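You operate a simulated robot arm through the tools that you are given. There is no shell and no other tool.

You are at the controls of a simulated robot arm. One attempt, no reset.

JOB
Put things in order on the top of the mending desk. At the end: the blue rubber roller stands where the teal glue tin stood; the white block eraser stands on top of the brown riser block; the teal glue tin stands where the white block eraser stood; the jar with the green lid stands where the blue rubber roller stood; whatever was shut is shut again. Leave all else as you found it, and nothing knocked over.

Only the result counts: the job must be done as asked and must still hold three seconds after the hand-in. Knocking over, shifting, dropping, spilling or breaking anything else fails it. Lids that push on must go on centred and level and be pressed home; caps that screw on are set level and turned clockwise until they are tight.

ROBOT AND FRAMES
A 6-joint arm with a two-finger parallel gripper, fixed in place. Base frame: the origin is at the foot of the arm, x ahead of it, y to its left, z up; the work surface is at about z = 0. Units: mm, rad, N and s.
With the tool pointing down near the work surface it reaches from about 140 to 580 mm from the base axis. Its first joint turns from -1.152 to 1.152 rad. Payload 2.1 kg.
Tool frame: the origin (TCP) lies between the finger pads and is the grasp point; the fingertips stand 30 mm ahead of it; z points along the fingers, y is the line along which they close. The gripper opens to 94 mm. The fingers are 28 mm wide and 10 mm thick; the gripper's body (50 by 96 mm) begins 55 mm behind the TCP.
Orientation is that of the tool frame in the base frame, as a unit quaternion [x, y, z, w]. With the fingers straight down and closing along the base's y, the tool's x points along the base's -x, its y along +y and its z along -z.

CONTROLS
- The arm moves only by the tool step_arm. Its argument "rows" is one flat list of numbers, 7 for each row, row after row: the shift along the tool's x, y, z in mm, then the turn, a rotation vector about the tool's x, y, z in rad, then the gripper command, from -1 (shut) to 1 (fully open), values between in proportion. In form: [tx, ty, tz, wx, wy, wz, grip, tx, ty, tz, wx, wy, wz, grip, ...]. A call has 1 to 20 rows; each row shifts and turns the commanded pose from where the row before left it, along the tool's axes as they then stand. Rows are played at 5 a second. More than 50 mm and 0.15 rad between two rows, or a gripper value outside its range, and nothing of the call is played. Where a pose cannot be reached the arm comes as near as it can. A force on the tool above 40 N (or 10 N above the force at the start of the call, whichever is more), or a blocked arm, ends the call early, and 0.2 s more pass. The fingers move at their own pace (about 72 mm/s each) and stop on an object; they squeeze with about 26 N. The grip force told is the motor's: it shows also when the fingers shut on nothing. Time passes only in rows, and 0.2 s behind the last, so rows that do not move let the fingers close. It gives the time, the measured TCP pose, the force on the tool (base axes), the opening and the grip force at its end, in the units of the frame above (readings bear some noise), with the torque about the TCP (base axes, N m) and any sound that the robot's microphone picked up, and new pictures: "show" is both (left out), scene, wrist or none.
- Cameras (640 x 400 px; columns grow to the right, rows downward): "scene" is fixed at [34.8, -367.4, 469.6]; the picture's right is [0.87, -0.49, 0.00], its down [-0.31, -0.55, -0.77] and it looks along [0.38, 0.68, -0.63] (base axes); focal length 280 px, centre (320, 200). "wrist" rides on the gripper at [76, 14, -102] in the tool frame; the picture's right is [-0.18, 0.98, 0.00], its down [-0.75, -0.14, -0.64] and it looks along [-0.63, -0.12, 0.77] (tool axes); focal length 243 px, centre (320, 200). There is no depth. A picture from a camera that has moved, and an enlarged one, comes with that camera's place and axes in the base frame and with its lens. The place of the scene camera against the robot may be out by one fixed shift of up to 12 mm in any direction.
- inspect(camera, box): a new picture of the part [left, top, right, bottom] of that camera's present view, enlarged. The clock stands still meanwhile.
- sign_off(): hands the job in; it is judged then, once.

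Places have to be worked out from the pictures, the camera data and where the tool is seen. Open the gripper and draw the arm clear of the work before you hand the job in, unless the task says otherwise.

The tools are called after "Call:" as name(argument=value, ...) on one line, values as JSON. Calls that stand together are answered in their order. step_arm: Moves the arm, as the interface text tells. Its arguments: {"type":"object","properties":{"rows":{"type":"array","items":{"type":"number"}},"show":{"type":"string","enum":["both","scene","wrist","none"]}},"required":["rows"]} The other tools are called the same way: inspect (camera, box) takes an enlarged picture of a part of a camera's view; sign_off () hands the job in.

At the start:

```text
time_s: 0.0
ee_pos: [369.9, -13.0, 274.4]
orientation: [0.001, 1.0, 0.0, 0.0]
ft_force: [0.5, 0.3, 1.0]
wrist_torque: [-0.01, 0.01, -0.02]
width: 94.2
gripper_force: 0.1
```

scene: 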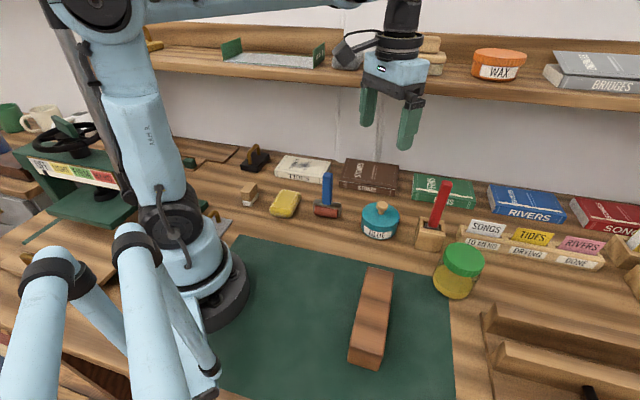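
wrist: 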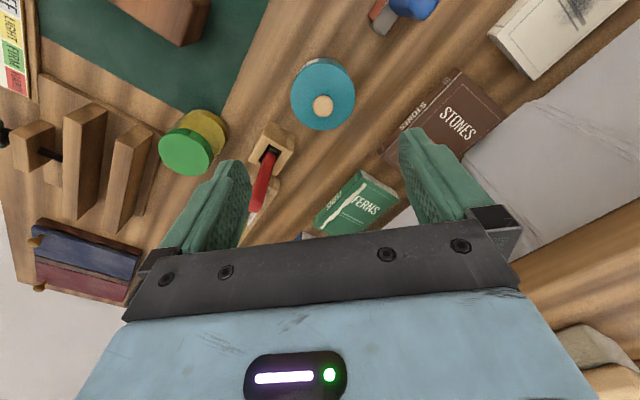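

I'll start by looking closely at the scene to identify the objects.

Call:
inspect(camera="scene", box=[220, 140, 420, 265])

Call:
inspect(camera="scene", box=[340, 170, 540, 295])

Call:
inspect(camera="scene", box=[300, 240, 500, 390])

Call:
inspect(camera="scene", box=[150, 130, 300, 230])

Call:
inspect(camera="scene", box=[440, 200, 640, 400])

Call:
inspect(camera="wrist", box=[0, 0, 480, 280])

```text
3.20 times, centred on (320, 202) of scene
camera zoom: at [34.8, -367.4, 469.6], right [0.87, -0.49, 0.0], down [-0.31, -0.55, -0.77], along [0.38, 0.68, -0.63], focal length 897 px, centre (320, 192)
```

zoom: 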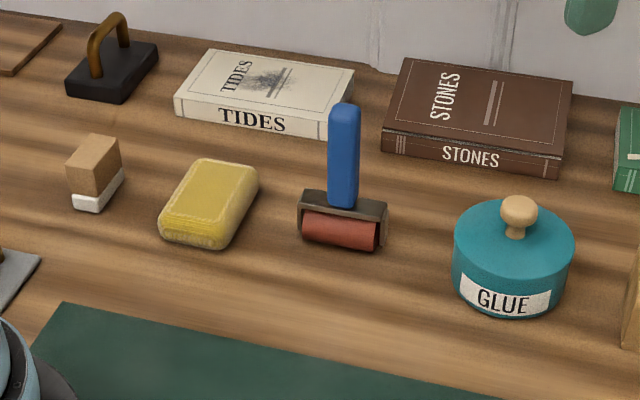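

```text
3.20 times, centred on (440, 232) of scene
camera zoom: at [34.8, -367.4, 469.6], right [0.87, -0.49, 0.0], down [-0.31, -0.55, -0.77], along [0.38, 0.68, -0.63], focal length 897 px, centre (-64, 96)
```

zoom: 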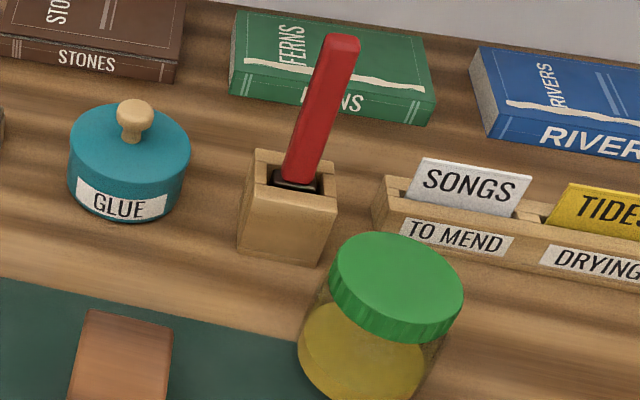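

```text
2.67 times, centred on (400, 315) of scene
camera zoom: at [34.8, -367.4, 469.6], right [0.87, -0.49, 0.0], down [-0.31, -0.55, -0.77], along [0.38, 0.68, -0.63], focal length 748 px, centre (107, -107)
```

zoom: 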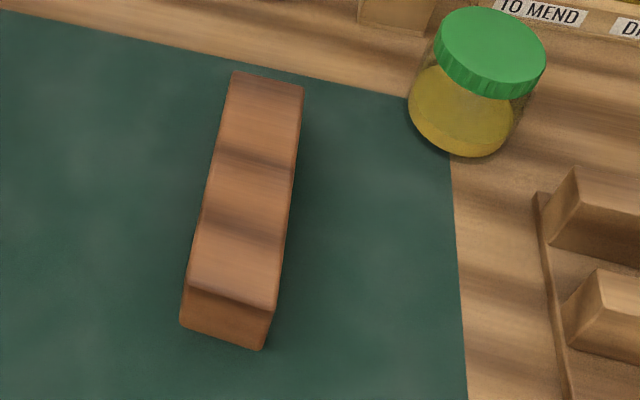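

```text
4.00 times, centred on (225, 180) of scene
camera zoom: at [34.8, -367.4, 469.6], right [0.87, -0.49, 0.0], down [-0.31, -0.55, -0.77], along [0.38, 0.68, -0.63], focal length 1122 px, centre (700, 280)
```

zoom: 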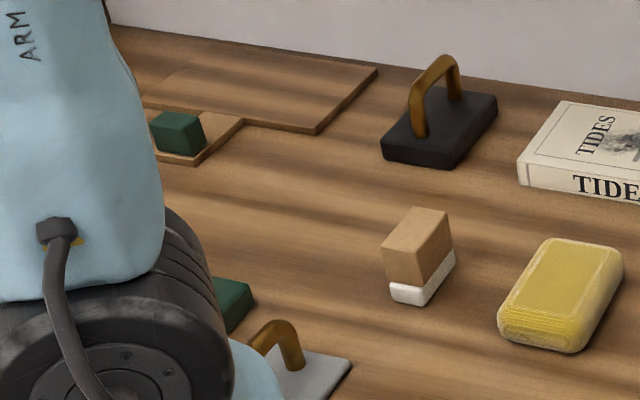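

```text
2.00 times, centred on (540, 300) of scene
camera zoom: at [34.8, -367.4, 469.6], right [0.87, -0.49, 0.0], down [-0.31, -0.55, -0.77], along [0.38, 0.68, -0.63], focal length 561 px, centre (-120, 0)
```

zoom: 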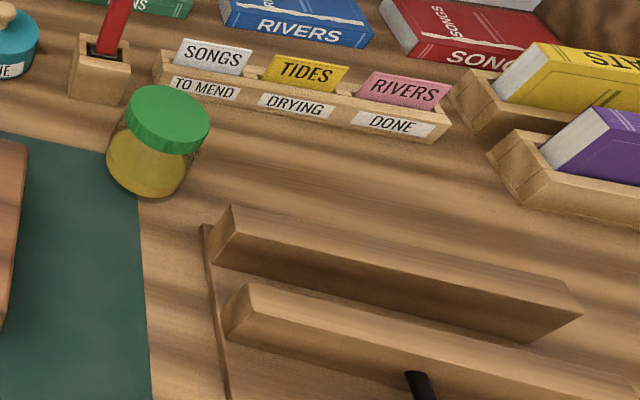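

```text
1.33 times, centred on (240, 140) of wrist
camera zoom: at [293.0, 2.2, 376.1], right [0.18, 0.98, 0.0], down [0.75, -0.14, 0.64], along [0.63, -0.12, -0.77], focal length 324 px, centre (427, 280)
```

zoom: 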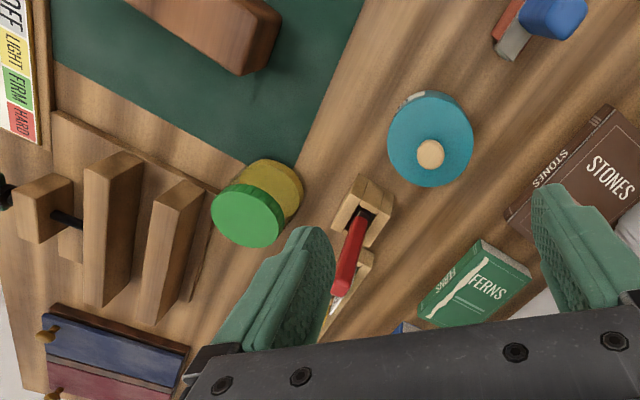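

The eraser (tan sleeve, white base) is near (155, 222), the roller near (300, 69), the tin near (391, -11), the jar near (415, -210) and the riser near (230, -200). I move high toward the eraser to look at it with the wrist camera.

Call:
step_arm(rows=[27, 29.5, 6, 0, 0, 0, 1, 27, 29.5, 6, 0, 0, 0, 1, 27, 29.5, 6, 0, 0, 0, 1, 27, 29.5, 6, 0, 0, 0, 1, 27, 29.5, 6, 0, 0, 0, 1, 27, 29.5, 6, 0, 0, 0, 1, 27, 29.5, 6, 0, 0, 0, 1, 20, 25, 6, 0, 0, 0, 1, 0, 0, 0, 0, 0, 0, 1])

```text
time_s: 2.0
ee_pos: [159.7, 219.0, 226.8]
orientation: [0.0, 1.0, 0.001, 0.001]
ft_force: [0.7, -0.5, 0.1]
wrist_torque: [0.01, -0.01, -0.01]
width: 93.9
gripper_force: 0.0
camera wrist: at [83.9, 233.5, 328.4], right [0.18, 0.98, 0.0], down [0.75, -0.14, 0.64], along [0.63, -0.12, -0.77], focal length 243 px, centre (320, 200)
```

scene: 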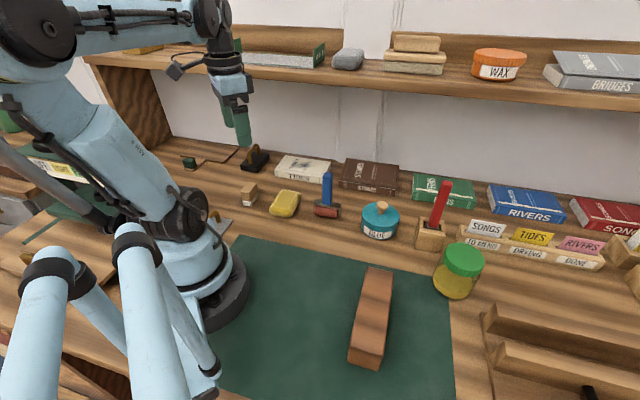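
wrist: 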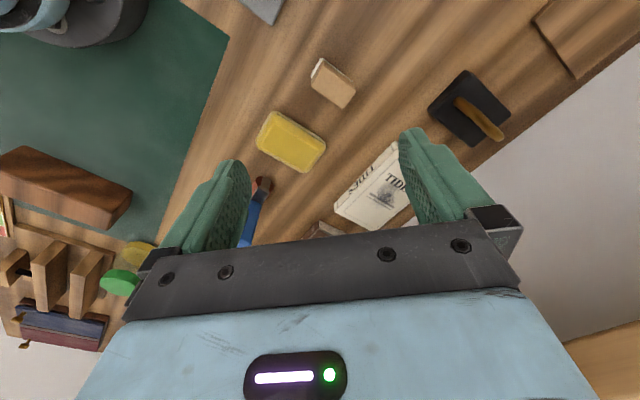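

The eraser is visible at about (333, 83) in the wrist picture; I enlarge it there and in the scene view.

Call:
inspect(camera="wrist", box=[240, 40, 400, 140])

Call:
inspect(camera="scene", box=[225, 165, 305, 225])

Call:
inspect(camera="wrist", box=[0, 120, 280, 300])

```text
4.00 times, centred on (320, 90) of wrist
camera zoom: at [83.9, 233.5, 328.4], right [0.18, 0.98, 0.0], down [0.75, -0.14, 0.64], along [0.63, -0.12, -0.77], focal length 970 px, centre (320, 640)
```

zoom: 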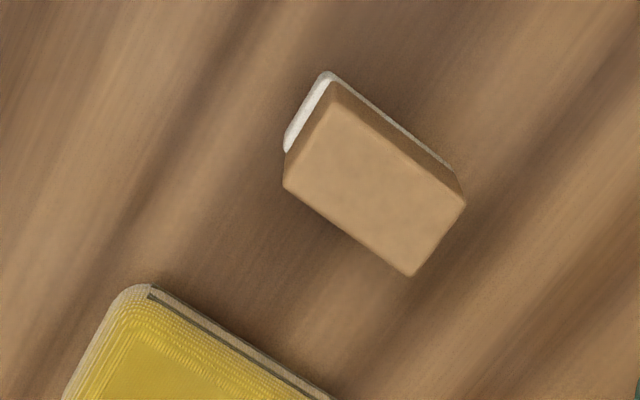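

```text
6.67 times, centred on (265, 195) of scene
camera zoom: at [34.8, -367.4, 469.6], right [0.87, -0.49, 0.0], down [-0.31, -0.55, -0.77], along [0.38, 0.68, -0.63], focal length 1869 px, centre (687, 233)
```

zoom: 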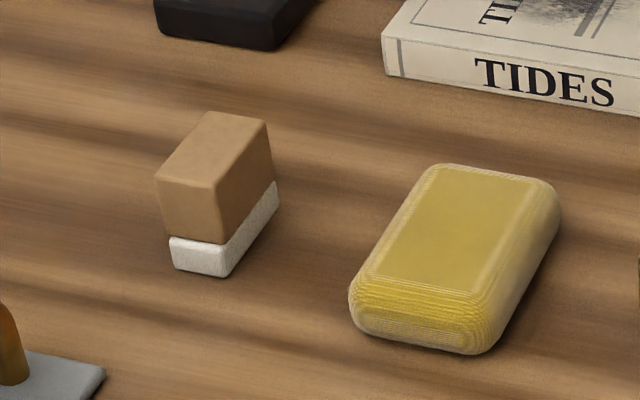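

```text
2.22 times, centred on (140, 210) of wrist
camera zoom: at [83.9, 233.5, 328.4], right [0.18, 0.98, 0.0], down [0.75, -0.14, 0.64], along [0.63, -0.12, -0.77], focal length 539 px, centre (720, 178)
```

zoom: 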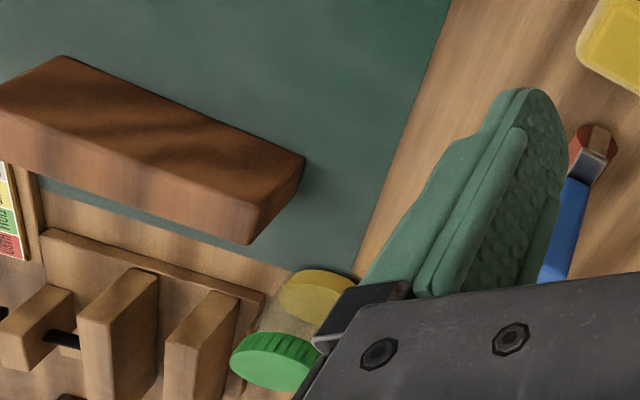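

The eraser measures about 43×25×46 mm, centred near (163, 234), with its long axis at about 46°. I turn the tool to that yaw, centre over it and come down partway to check.

Call:
step_arm(rows=[0, 0, 0, 0, 0, -0.133, 1, 0, 0, 0, 0, 0, -0.133, 1, 0, 0, 0, 0, 0, -0.133, 1, 0, 0, 0, 0, 0, -0.133, 1, 0, 0, 0, 0, 0, -0.133, 1, 0, 0, 0, 0, 0, -0.132, 1, -6.4, 4.1, 35, 0, 0, 0, 1, -6.3, 4.1, 35, 0, 0, 0, 1, 0, 0, 35, 0, 0, 0, 0.5, 0, 0, 0, 0, 0, 0, 0.5])

```text
time_s: 4.2
ee_pos: [160.3, 233.0, 119.9]
orientation: [-0.388, 0.921, -0.001, 0.0]
ft_force: [-0.1, 0.6, -0.3]
wrist_torque: [-0.03, -0.02, -0.02]
width: 70.4
gripper_force: 0.1
camera wrist: at [97.8, 190.1, 222.5], right [-0.57, 0.82, 0.0], down [0.63, 0.44, 0.64], along [0.53, 0.37, -0.77], focal length 243 px, centre (320, 200)
```

scene: 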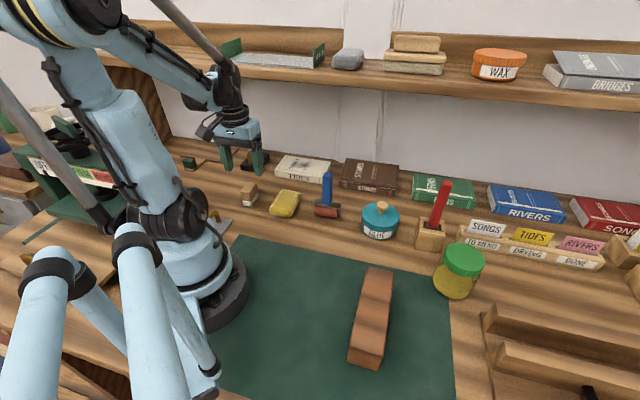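
wrist: 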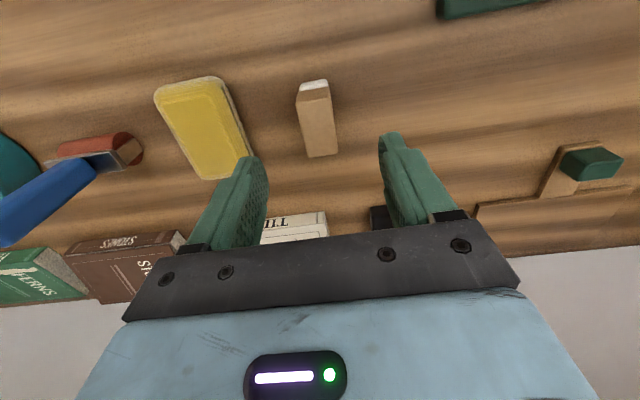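

Measured TCP is (160.3, 233.0, 119.9); I enlarge the wrist view to recompute the eraser's position from this closer view.

Call:
inspect(camera="wrist", box=[240, 60, 400, 180])

Call:
step_arm(rows=[0, 0, 0, 0, 0, 0, 0.5], show="none")

```text
3.33 times, centred on (320, 120) of wrist
camera zoom: at [97.8, 190.1, 222.5], right [-0.57, 0.82, 0.0], down [0.63, 0.44, 0.64], along [0.53, 0.37, -0.77], focal length 809 px, centre (320, 467)
```

zoom: 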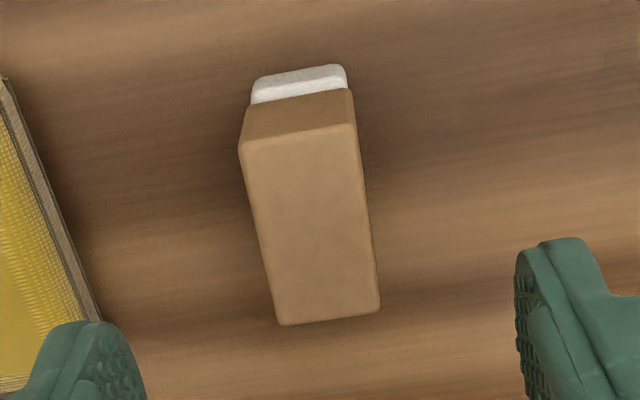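

```text
time_s: 4.6
ee_pos: [160.7, 233.3, 120.6]
orientation: [-0.388, 0.922, 0.0, 0.0]
ft_force: [0.2, 0.0, 0.6]
wrist_torque: [0.01, 0.02, 0.01]
width: 70.6
gripper_force: 0.1
```

From this view the eraser is 2.3 mm off along tool −y and turned 0.026 rad; I correct that, descend to TCP z≈34 and close on it.

Call:
step_arm(rows=[0, -2.3, 20, 0, 0, 0.026, 0.4, 0, 0, 30, 0, 0, 0, 0.3, 0, 0, 24, 0, 0, 0, 0.2, 0, 0, 12, 0, 0, 0, 0.2, 0, 0, 0, 0, 0, 0, 0.2, 0, 0, 0, 0, 0, 0, -1, 0, 0, 0, 0, 0, 0, -1, 0, 0, 0, 0, 0, 0, -1])

```text
time_s: 6.4
ee_pos: [165.8, 231.6, 36.3]
orientation: [-0.376, 0.927, 0.0, 0.0]
ft_force: [0.5, 0.3, -0.7]
wrist_torque: [-0.01, 0.04, -0.03]
width: 30.3
gripper_force: 25.6
camera wrist: at [101.5, 189.9, 137.2], right [-0.55, 0.83, 0.0], down [0.64, 0.42, 0.64], along [0.54, 0.35, -0.77], focal length 243 px, centre (320, 200)
```

scene: 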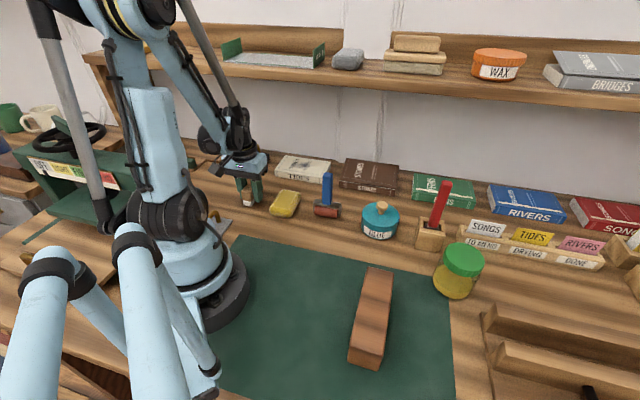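
wrist: 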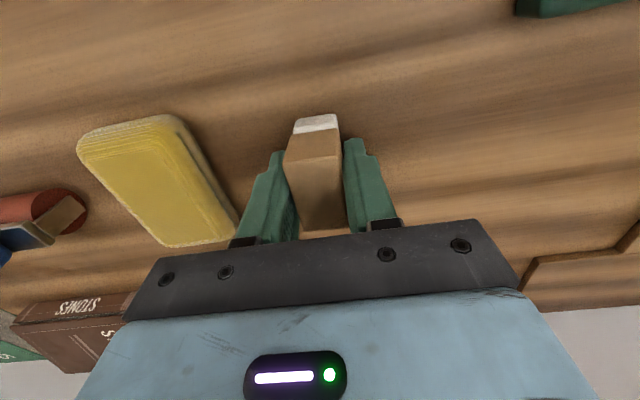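

The gripper holds at 30 mm width with 25.6 N; I enlarge the wrist view to check the hold.

Call:
inspect(camera="wrist", box=[220, 90, 420, 250])

Call:
step_arm(rows=[0, 0, 0, 0, 0, 0, -1], show="none")

```text
2.50 times, centred on (320, 170) of wrist
camera zoom: at [101.5, 189.9, 137.2], right [-0.55, 0.83, 0.0], down [0.64, 0.42, 0.64], along [0.54, 0.35, -0.77], focal length 606 px, centre (320, 275)
```

zoom: 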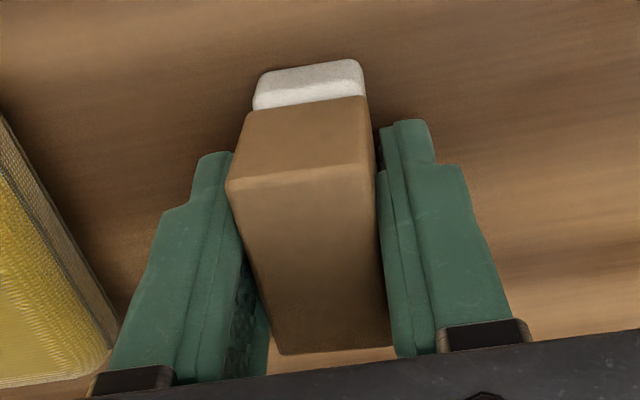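

```text
time_s: 6.8
ee_pos: [165.4, 232.2, 34.8]
orientation: [-0.376, 0.926, 0.0, 0.0]
ft_force: [-0.7, 0.1, 0.4]
wrist_torque: [0.03, 0.01, 0.01]
width: 30.1
gripper_force: 26.2
```

The hold looks square with the eraser centred. I lift it straight up and check that it comes along whole.

Call:
step_arm(rows=[0, 0, -10, 0, 0, 0, -1, 0, 0, -25, 0, 0, 0, -1, 0, 0, -45, 0, 0, 0, -1, 0, 0, -45, 0, 0, 0, -1, 0, 0, -45, 0, 0, 0, -1, 0, 0, 0, 0, 0, 0, -1])

```text
time_s: 8.2
ee_pos: [165.4, 233.1, 203.0]
orientation: [-0.377, 0.926, 0.0, 0.0]
ft_force: [-0.4, -0.4, 0.3]
wrist_torque: [-0.01, 0.03, -0.04]
width: 29.7
gripper_force: 26.1
camera wrist: at [101.5, 190.7, 305.6], right [-0.55, 0.83, 0.0], down [0.64, 0.42, 0.64], along [0.54, 0.35, -0.77], focal length 243 px, centre (320, 200)
```

scene: 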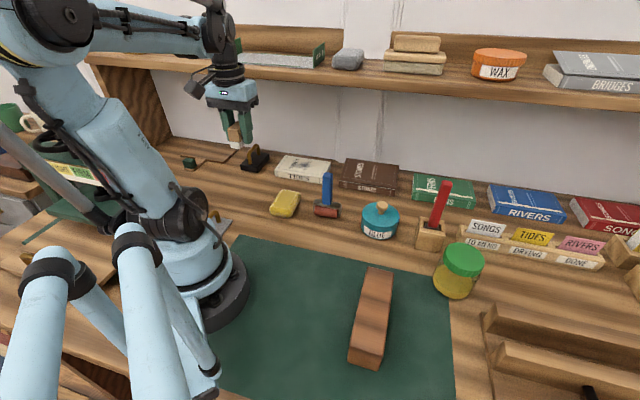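
wrist: 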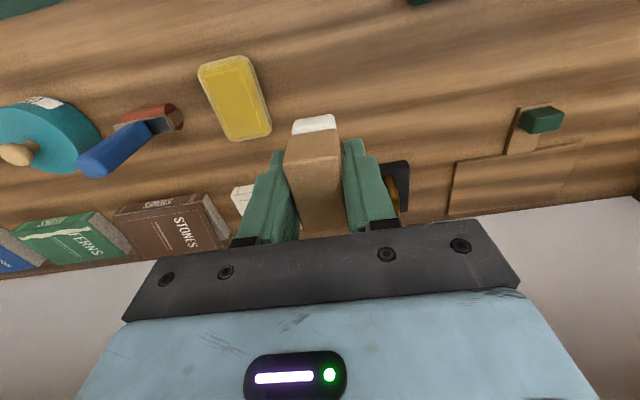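

The eraser is held whole and firm. I carry it at z≈200 toward the riser to look at the riser from above.

Call:
step_arm(rows=[25.4, -35.5, 0, 0, 0, 0, -1, 25.4, -35.5, 0, 0, 0, 0, -1, 25.4, -35.5, 0, 0, 0, 0, -1, 25.4, -35.5, 0, 0, 0, 0, -1, 25.4, -35.5, 0, 0, 0, 0, -1, 25.4, -35.5, 0, 0, 0, 0, -1, 25.4, -35.5, 0, 0, 0, 0, -1, 25.4, -35.5, 0, 0, 0, 0, -1, 25.4, -35.5, 0, 0, 0, 0, -1, 25.4, -35.5, 0, 0, 0, 0, -1, 0, 0, 0, 0, 0, 0, -1])

```text
time_s: 10.6
ee_pos: [228.4, -200.8, 204.6]
orientation: [-0.376, 0.927, 0.0, 0.0]
ft_force: [0.5, 0.3, -1.2]
wrist_torque: [0.0, 0.02, -0.01]
width: 29.6
gripper_force: 25.9
camera wrist: at [163.9, -241.8, 306.6], right [-0.55, 0.83, 0.0], down [0.64, 0.42, 0.64], along [0.53, 0.36, -0.77], focal length 243 px, centre (320, 200)
```

scene: 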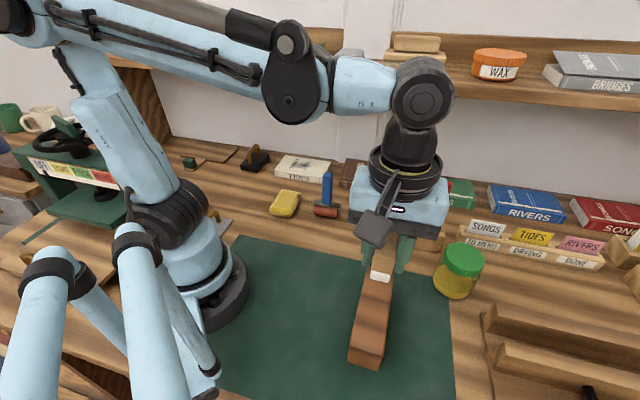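
wrist: 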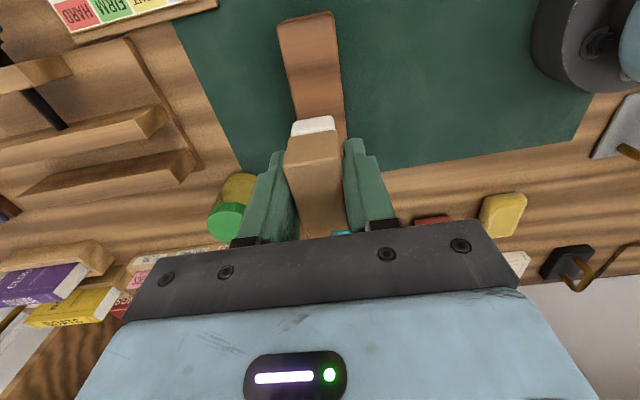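

Call:
inspect(camera="wrist", box=[220, 0, 400, 150])

Call:
inspect(camera="scene", box=[320, 240, 420, 380])

```text
2.67 times, centred on (310, 75) of wrist
camera zoom: at [163.9, -241.8, 306.6], right [-0.55, 0.83, 0.0], down [0.64, 0.42, 0.64], along [0.53, 0.36, -0.77], focal length 647 px, centre (347, 533)
```

zoom: 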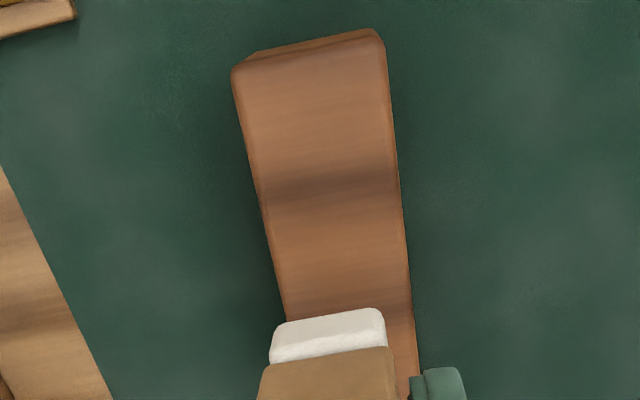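

```text
2.86 times, centred on (370, 310) of scene
camera zoom: at [34.8, -367.4, 469.6], right [0.87, -0.49, 0.0], down [-0.31, -0.55, -0.77], along [0.38, 0.68, -0.63], focal length 801 px, centre (177, -114)
```

zoom: 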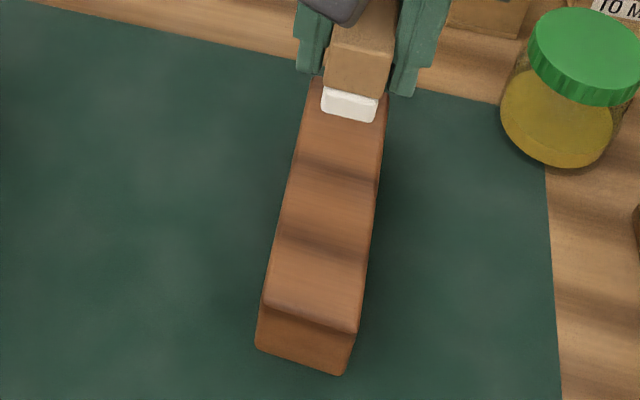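

The riser is about 145×50×50 mm, centred near (238, -198) and aligned with the held eraser. I shift over its middle, come down to z≈97 and check the gap.

Call:
step_arm(rows=[-10, -3.4, 0, 0, 0, 0, -1, 0, 0, 35, 0, 0, 0, -1, 0, 0, 35, 0, 0, 0, -1, 0, 0, 25, 0, 0, 0, -1, 0, 0, 12, 0, 0, 0, -1, 0, 0, 0, 0, 0, 0, -1])

Call:
inspect(camera="scene", box=[320, 230, 440, 380])

Call:
inspect(camera="wrist", box=[200, 0, 440, 250])

```text
time_s: 12.0
ee_pos: [240.8, -194.8, 98.2]
orientation: [-0.376, 0.927, 0.0, 0.0]
ft_force: [0.1, 0.3, -1.0]
wrist_torque: [-0.02, -0.04, 0.0]
width: 29.5
gripper_force: 25.8
camera wrist: at [175.9, -236.4, 200.5], right [-0.55, 0.83, 0.0], down [0.64, 0.42, 0.64], along [0.54, 0.35, -0.77], focal length 243 px, centre (320, 200)
```

scene: 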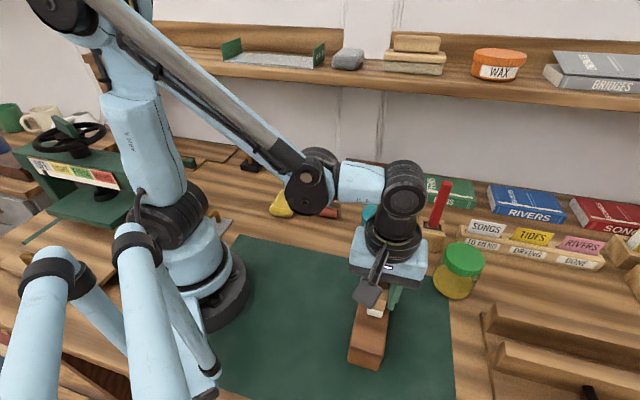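
wrist: 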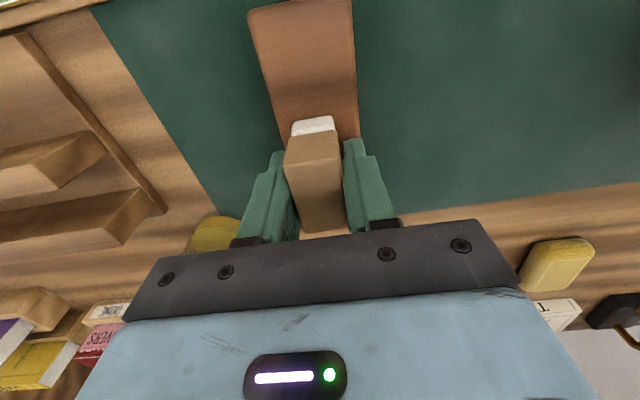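

```text
2.67 times, centred on (380, 305) of scene
camera zoom: at [34.8, -367.4, 469.6], right [0.87, -0.49, 0.0], down [-0.31, -0.55, -0.77], along [0.38, 0.68, -0.63], focal length 748 px, centre (160, -80)
```

zoom: 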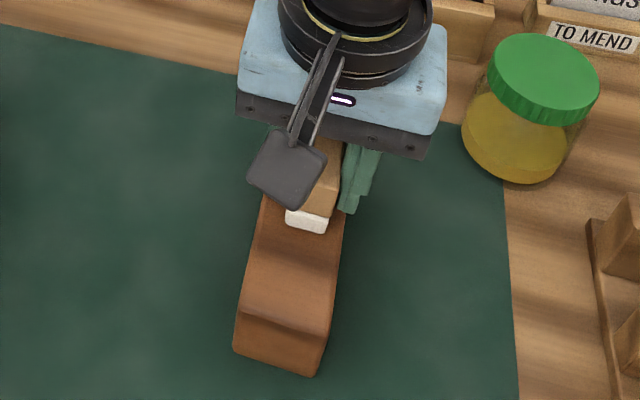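

```text
1.60 times, centred on (320, 125) of wrist
camera zoom: at [175.9, -236.4, 200.5], right [-0.55, 0.83, 0.0], down [0.64, 0.42, 0.64], along [0.54, 0.35, -0.77], focal length 388 px, centre (320, 320)
```

zoom: 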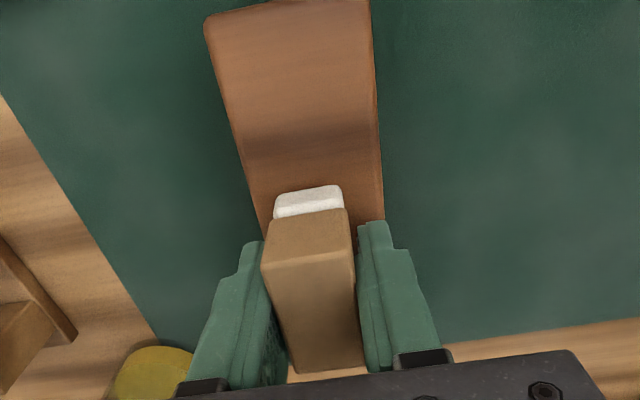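

The eraser is over the riser's middle with a small gap left. I nudge 1.5 mm along tool +y and lower in small steps until the force tells of contact.

Call:
step_arm(rows=[0, 1.5, 6, 0, 0, 0, -1, 0, 0, 3, 0, 0, 0, -1, 0, 0, 1.5, 0, 0, 0, -1, 0, 0, 1, 0, 0, 0, -1, 0, 0, 0, 0, 0, 0, -1], show="wrist")

```text
time_s: 12.7
ee_pos: [239.9, -194.5, 90.4]
orientation: [-0.376, 0.927, 0.0, 0.0]
ft_force: [-1.3, 0.8, 12.0]
wrist_torque: [-0.02, 0.03, 0.03]
width: 29.4
gripper_force: 25.8
stopped in row 3: the force on the tool passed its limit at 56 N (the readings are from after the stop); the commanded pose is now the measured one
camera wrist: at [175.0, -236.8, 192.4], right [-0.55, 0.83, 0.0], down [0.64, 0.42, 0.64], along [0.53, 0.36, -0.77], focal length 243 px, centre (320, 200)
```

wrist: 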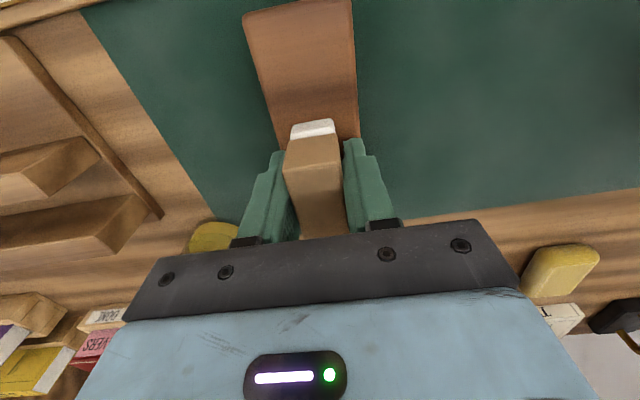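

Contact was felt at z≈90, so the eraser rests on the riser. I ease up slightly, open the fingers and rise.

Call:
step_arm(rows=[0, 0, -0.7, 0, 0, 0, -1, 0, 0, 0, 0, 0, 0, -0.25, 0, 0, 0, 0, 0, 0, 0.0, 0, 0, 0, 0, 0, 0, 0.0, 0, 0, -10, 0, 0, 0, 0.0, 0, 0, -30, 0, 0, 0, 0.0, 0, 0, -45, 0, 0, 0, 0.2, 0, 0, -45, 0, 0, 0, 0.2, 0, 0, 0, 0, 0, 0, 0.2])

Call:
inspect(camera="wrist", box=[220, 0, 420, 150])

Call:
inspect(camera="scene", box=[320, 230, 440, 380])

```text
time_s: 14.7
ee_pos: [238.2, -197.6, 221.8]
orientation: [-0.376, 0.926, 0.0, 0.001]
ft_force: [0.3, -0.6, -0.2]
wrist_torque: [-0.01, 0.0, 0.03]
width: 56.3
gripper_force: 0.1
camera wrist: at [173.3, -239.0, 324.1], right [-0.55, 0.83, 0.0], down [0.64, 0.42, 0.64], along [0.54, 0.36, -0.77], focal length 243 px, centre (320, 200)
```

scene: 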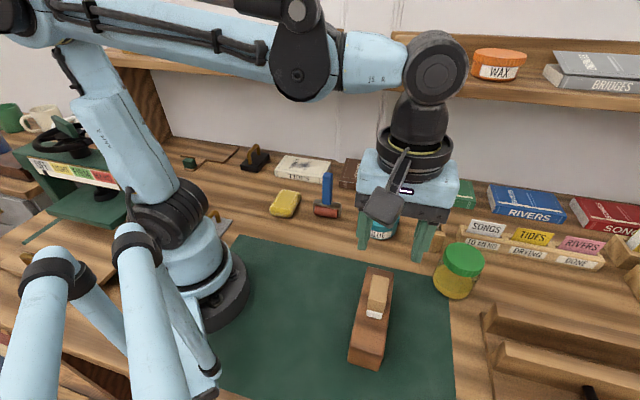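
wrist: 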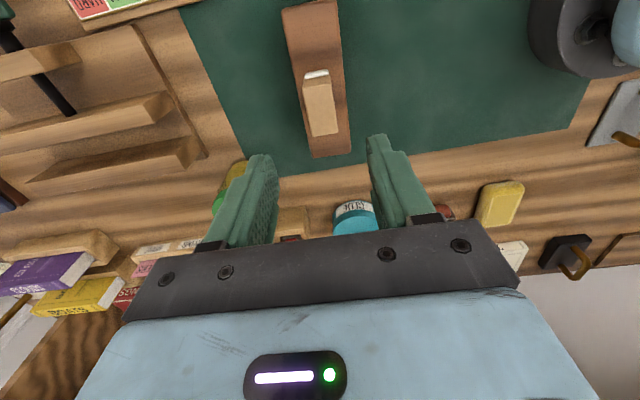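

```text
2.67 times, centred on (320, 75) of wrist
camera zoom: at [173.3, -239.0, 324.1], right [-0.55, 0.83, 0.0], down [0.64, 0.42, 0.64], along [0.54, 0.36, -0.77], focal length 647 px, centre (320, 533)
```

zoom: 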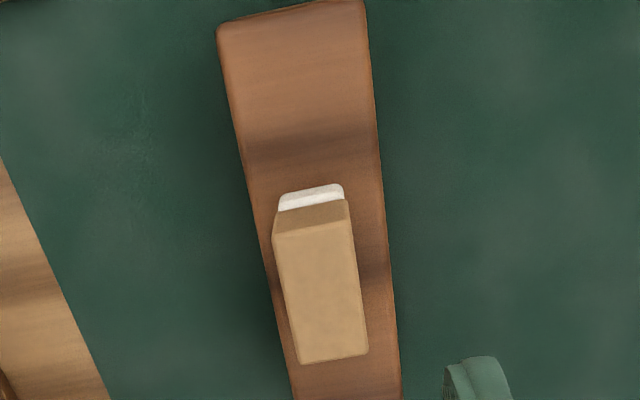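

```text
2.67 times, centred on (380, 305) of scene
camera zoom: at [34.8, -367.4, 469.6], right [0.87, -0.49, 0.0], down [-0.31, -0.55, -0.77], along [0.38, 0.68, -0.63], focal length 748 px, centre (160, -80)
```

zoom: 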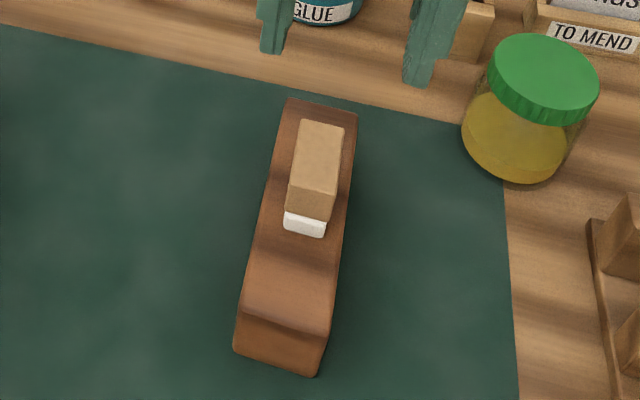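

The eraser stands well on the riser. Next I move over the glue tin at about (391, -11) to measure it.

Call:
step_arm(rows=[-40, 4.6, 0, 0, 0, 0, 0.6, -40, 4.6, 0, 0, 0, 0, 1, -40, 4.6, 0, 0, 0, 0, 1, -40, 4.6, 0, 0, 0, 0, 1, -40, 4.6, 0, 0, 0, 0, 1, -40, 4.6, 0, 0, 0, 0, 1, 0, 0, 0, 0, 0, 0, 1])

Call:
inspect(camera="wrist", box=[200, 20, 440, 170])

Call:
step_arm(rows=[0, 0, 0, 0, 0, 0, 1], show="none")

```text
time_s: 16.2
ee_pos: [392.4, -6.1, 220.3]
orientation: [-0.377, 0.926, 0.0, 0.002]
ft_force: [-1.1, -0.3, 1.0]
wrist_torque: [0.03, -0.02, 0.03]
width: 93.9
gripper_force: 0.0
camera wrist: at [328.7, -48.2, 323.4], right [-0.55, 0.83, 0.0], down [0.64, 0.42, 0.64], along [0.54, 0.36, -0.77], focal length 243 px, centre (320, 200)
```

scene: 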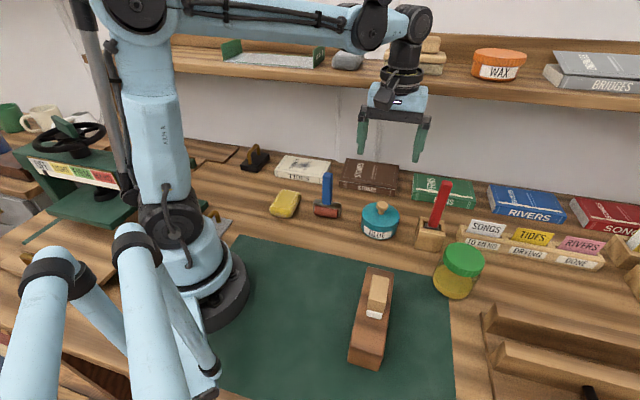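
wrist: 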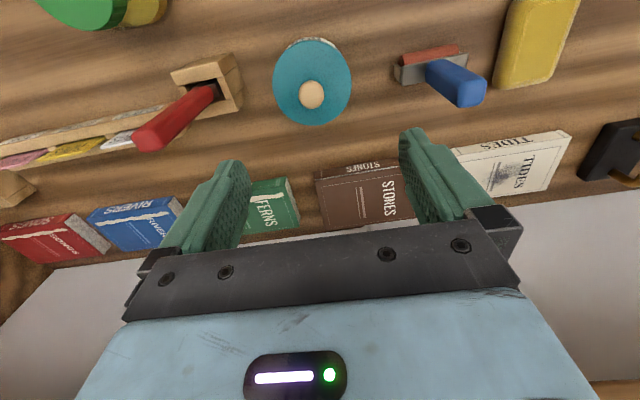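

```text
2.67 times, centred on (320, 95) of wrist
camera zoom: at [328.7, -48.2, 323.4], right [-0.55, 0.83, 0.0], down [0.64, 0.42, 0.64], along [0.54, 0.36, -0.77], focal length 647 px, centre (320, 480)
```

zoom: 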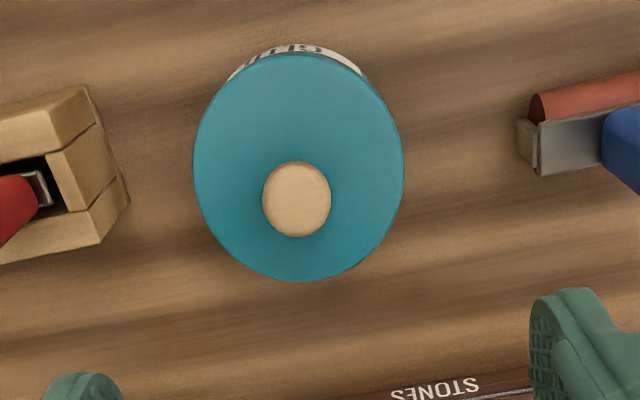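

```text
time_s: 16.6
ee_pos: [393.2, -7.0, 221.0]
orientation: [-0.376, 0.927, 0.0, 0.0]
ft_force: [-0.5, 0.1, -0.3]
wrist_torque: [-0.02, 0.0, -0.02]
width: 94.1
gripper_force: 0.1
```

The tin appears about 84 mm across, centred near (394, -16). I shift over it and come down to z≈130 to refine the centring.

Call:
step_arm(rows=[6, -7.5, 30, 0, 0, 0, 1, 0, 0, 30, 0, 0, 0, 1, 0, 0, 30, 0, 0, 0, 1, 0, 0, 0, 0, 0, 0, 1], show="wrist")

Call:
inspect(camera="wrist", box=[200, 40, 440, 190])

Call:
inspect(camera="scene", box=[320, 140, 440, 260])

Call:
step_arm(rows=[0, 0, 0, 0, 0, 0, 1], show="none")

```text
time_s: 17.6
ee_pos: [394.6, -15.6, 132.0]
orientation: [-0.377, 0.926, 0.0, 0.001]
ft_force: [0.1, -0.2, -0.7]
wrist_torque: [-0.02, 0.0, -0.01]
width: 94.0
gripper_force: 0.1
camera wrist: at [330.7, -58.7, 234.2], right [-0.55, 0.83, 0.0], down [0.64, 0.42, 0.64], along [0.54, 0.36, -0.77], focal length 243 px, centre (320, 200)
```

wrist: 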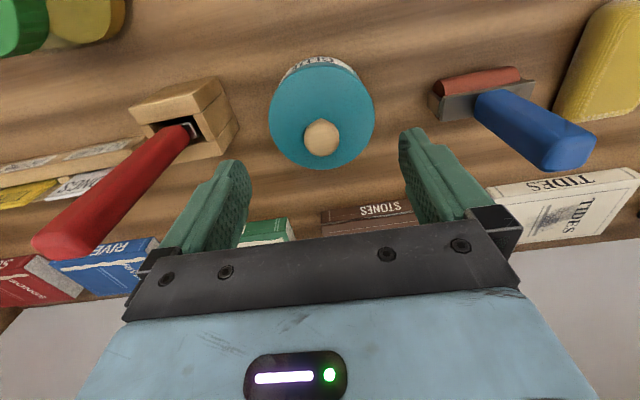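

```text
2.67 times, centred on (320, 115) of wrist
camera zoom: at [330.7, -58.7, 234.2], right [-0.55, 0.83, 0.0], down [0.64, 0.42, 0.64], along [0.54, 0.36, -0.77], focal length 647 px, centre (320, 427)
```

zoom: 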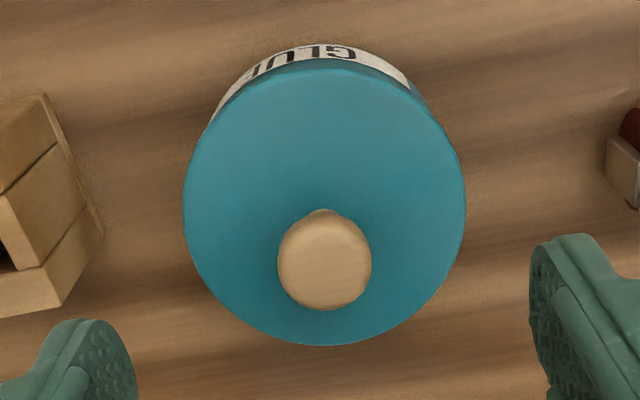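

```text
3.33 times, centred on (380, 200) of scene
camera zoom: at [34.8, -367.4, 469.6], right [0.87, -0.49, 0.0], down [-0.31, -0.55, -0.77], along [0.38, 0.68, -0.63], focal length 934 px, centre (120, 200)
```

zoom: 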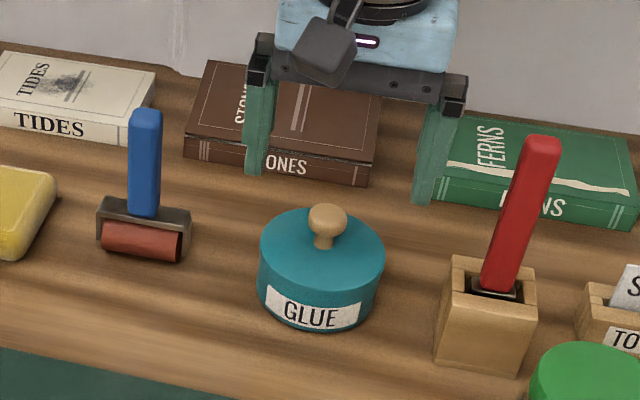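

```text
time_s: 18.1
ee_pos: [395.6, -16.7, 131.8]
orientation: [-0.376, 0.927, 0.001, 0.002]
ft_force: [0.6, 0.2, -1.4]
wrist_torque: [-0.04, -0.02, 0.0]
width: 93.8
gripper_force: 0.1
```

The tin's centre is at about (-2.3, +1.2) in the tool frame, with a diameter of about 86 mm. I correct that and lower to just above the lid for a last check.

Call:
step_arm(rows=[-2.3, 1.2, 25, 0, 0, 0, 1, 0, 0, 25, 0, 0, 0, 1, 0, 0, 0, 0, 0, 0, 1, 0, 0, 0, 0, 0, 0, 1])

Call:
inspect(camera="wrist", box=[180, 60, 460, 240])

Call:
inspect(camera="scene", box=[320, 140, 440, 260])

```text
time_s: 19.1
ee_pos: [393.0, -12.6, 80.8]
orientation: [-0.376, 0.927, 0.001, 0.002]
ft_force: [-0.4, 0.8, 0.5]
wrist_torque: [0.01, 0.0, -0.02]
width: 93.7
gripper_force: 0.2
camera wrist: at [329.3, -55.5, 182.7], right [-0.55, 0.83, 0.0], down [0.64, 0.42, 0.64], along [0.54, 0.36, -0.77], focal length 243 px, centre (320, 200)
```

scene: 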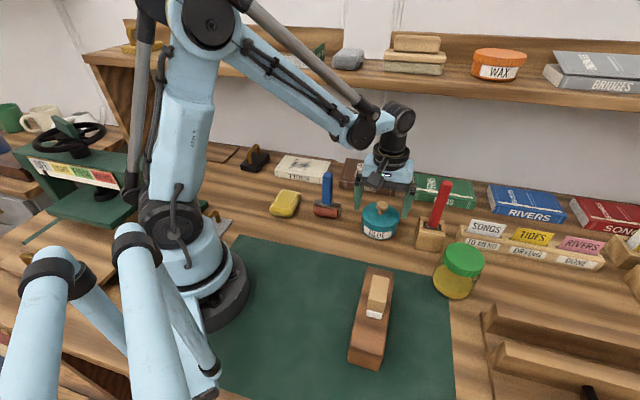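
wrist: 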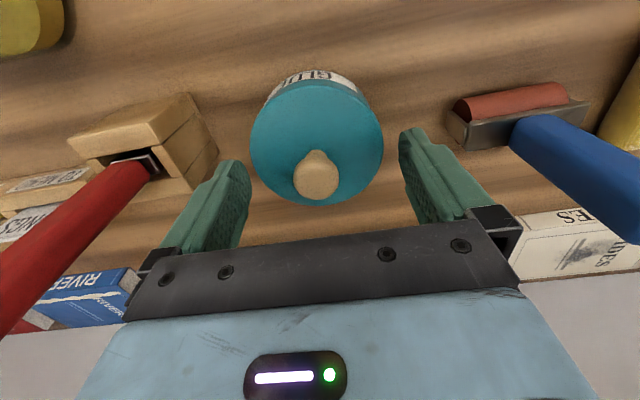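

```text
2.22 times, centred on (320, 150) of wrist
camera zoom: at [329.3, -55.5, 182.7], right [-0.55, 0.83, 0.0], down [0.64, 0.42, 0.64], along [0.54, 0.36, -0.77], focal length 539 px, centre (320, 311)
```

zoom: 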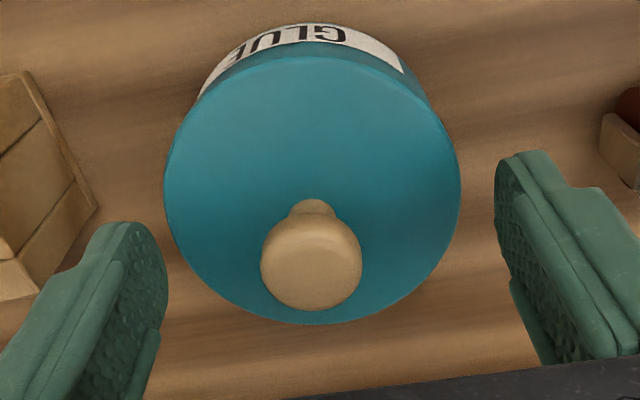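

```text
3.33 times, centred on (380, 200) of scene
camera zoom: at [34.8, -367.4, 469.6], right [0.87, -0.49, 0.0], down [-0.31, -0.55, -0.77], along [0.38, 0.68, -0.63], focal length 934 px, centre (120, 200)
```

zoom: 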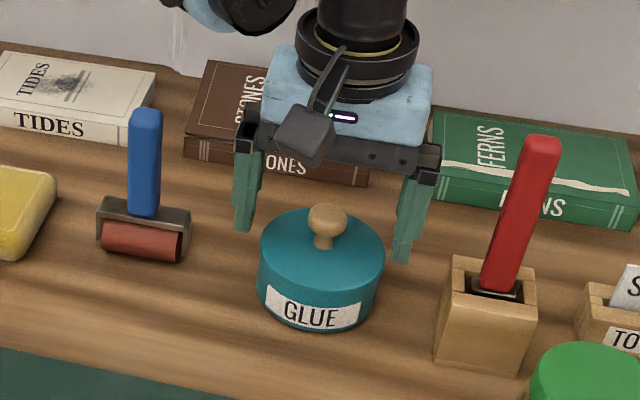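

The latest view puts the tin's centre at (-1.4, -1.6) in the tool frame. I correct and descend slowly with the fingers fully open, letting the force limit guard against touching the rim.

Call:
step_arm(rows=[-1.4, -1.6, 4, 0, 0, 0, 1, 0, 0, 4, 0, 0, 0, 1, 0, 0, 5, 0, 0, 0, 1, 0, 0, 5, 0, 0, 0, 1, 0, 0, 5, 0, 0, 0, 1, 0, 0, 5, 0, 0, 0, 1, 0, 0, 5, 0, 0, 0, 1, 0, 0, 5, 0, 0, 0, 1, 0, 0, 5, 0, 0, 0, 1, 0, 0, 0, 0, 0, 0, 1])

Call:
inspect(camera="scene", box=[320, 140, 440, 260])

Call:
inspect(camera="wrist", box=[180, 60, 460, 240])

```text
time_s: 21.2
ee_pos: [396.7, -15.2, 37.8]
orientation: [-0.376, 0.927, 0.0, 0.001]
ft_force: [-0.4, -0.1, 0.0]
wrist_torque: [0.01, 0.04, -0.02]
width: 94.1
gripper_force: 0.1
camera wrist: at [332.5, -57.0, 140.2], right [-0.55, 0.83, 0.0], down [0.64, 0.42, 0.64], along [0.54, 0.36, -0.77], focal length 243 px, centre (320, 200)
```

scene: 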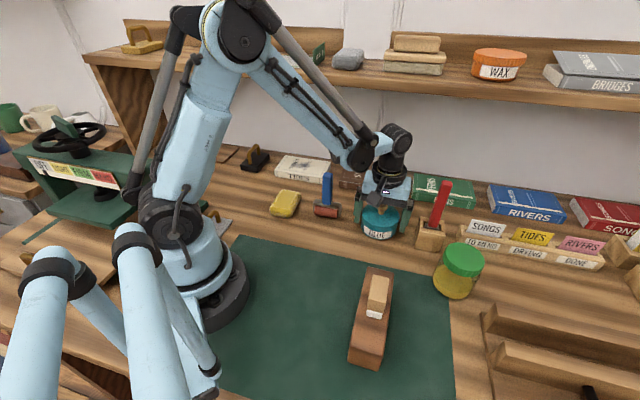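
wrist: 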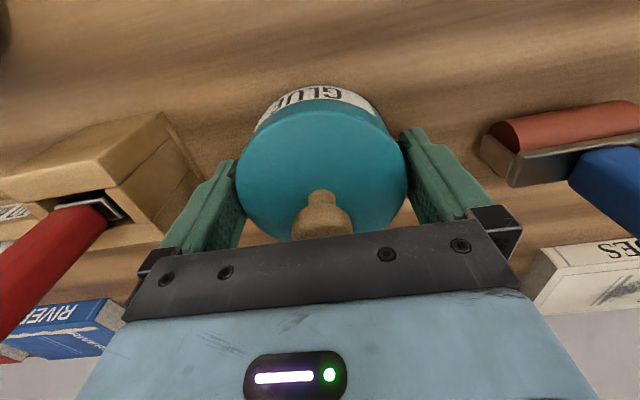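

```text
3.33 times, centred on (380, 200) of scene
camera zoom: at [34.8, -367.4, 469.6], right [0.87, -0.49, 0.0], down [-0.31, -0.55, -0.77], along [0.38, 0.68, -0.63], focal length 934 px, centre (120, 200)
```

zoom: 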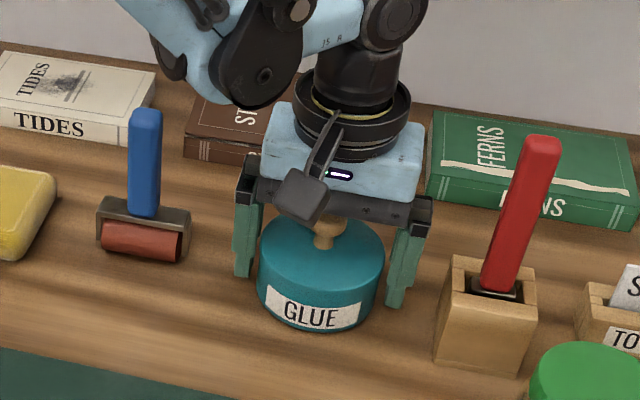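

```text
2.22 times, centred on (320, 150) of wrist
camera zoom: at [332.5, -57.0, 140.2], right [-0.55, 0.83, 0.0], down [0.64, 0.42, 0.64], along [0.54, 0.36, -0.77], focal length 539 px, centre (320, 311)
```

zoom: 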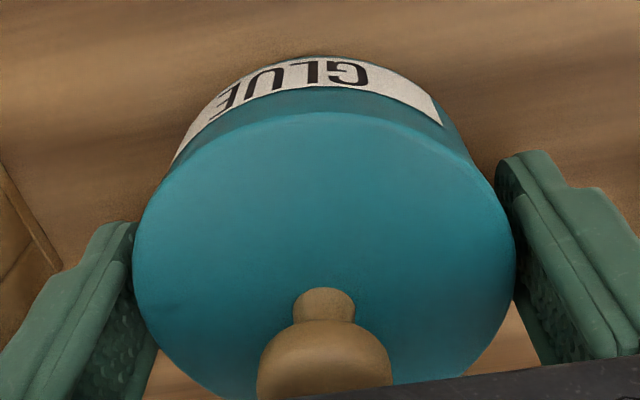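

The fingers straddle the tin cleanly. I close, wait and lift a little to check that the tin and its lid come together.

Call:
step_arm(rows=[0, 0, 1, 0, 0, 0, 0.9, 0, 0, 0, 0, 0, 0, -1, 0, 0, 0, 0, 0, 0, -1, 0, 0, 0, 0, 0, 0, -1, 0, 0, 0, 0, 0, 0, -1], show="none")

Call:
step_arm(rows=[0, 0, -4, 0, 0, 0, -1, 0, 0, -8, 0, 0, 0, -1, 0, 0, -15, 0, 0, 0, -1, 0, 0, -20, 0, 0, 0, -1, 0, 0, 0, 0, 0, 0, -1])

Call:
inspect(camera="scene", box=[320, 120, 440, 260])

Call:
inspect(camera="wrist", box=[180, 60, 460, 240])

```text
time_s: 22.4
ee_pos: [396.3, -13.9, 36.6]
orientation: [-0.376, 0.927, 0.001, 0.001]
ft_force: [-2.6, 0.9, 4.9]
wrist_torque: [0.0, 0.03, 0.02]
width: 84.4
gripper_force: 25.9
```

```text
time_s: 23.6
ee_pos: [394.7, -14.4, 83.1]
orientation: [-0.376, 0.927, 0.001, 0.001]
ft_force: [0.6, -0.1, -1.5]
wrist_torque: [0.02, 0.0, -0.02]
width: 84.5
gripper_force: 26.2
heard: snap
camera wrist: at [331.3, -57.0, 185.9], right [-0.55, 0.83, 0.0], down [0.64, 0.42, 0.64], along [0.54, 0.36, -0.77], focal length 243 px, centre (320, 200)
```

scene: 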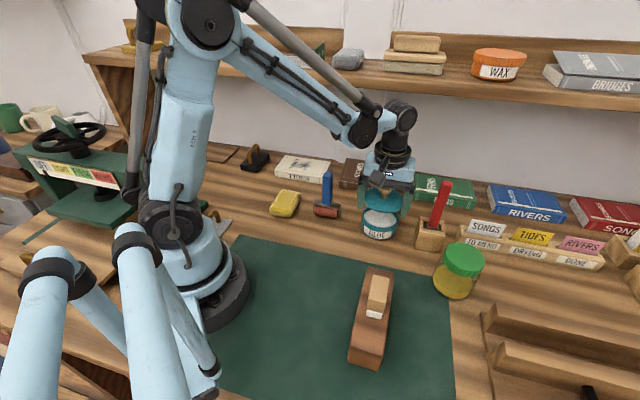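
wrist: 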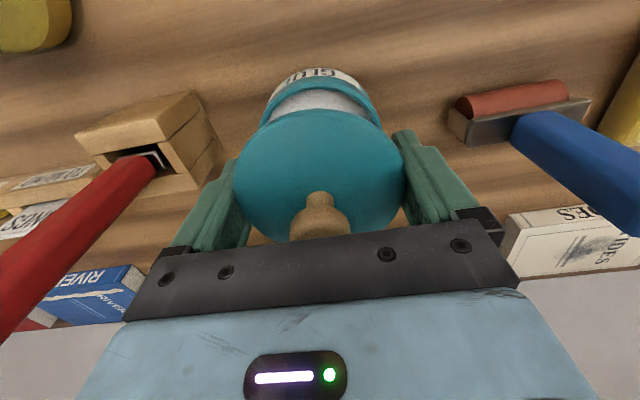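

```text
2.86 times, centred on (380, 190) of scene
camera zoom: at [34.8, -367.4, 469.6], right [0.87, -0.49, 0.0], down [-0.31, -0.55, -0.77], along [0.38, 0.68, -0.63], focal length 801 px, centre (149, 229)
```

zoom: 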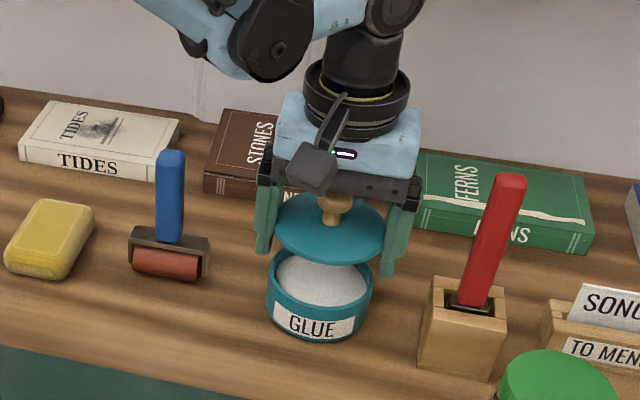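

```text
2.22 times, centred on (320, 150) of wrist
camera zoom: at [331.3, -57.0, 185.9], right [-0.55, 0.83, 0.0], down [0.64, 0.42, 0.64], along [0.54, 0.36, -0.77], focal length 539 px, centre (320, 311)
```

zoom: 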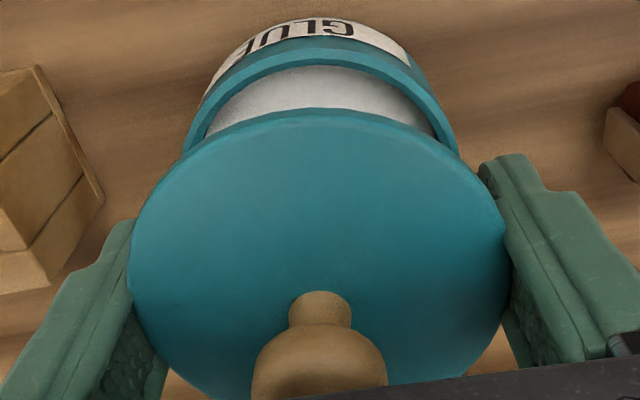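

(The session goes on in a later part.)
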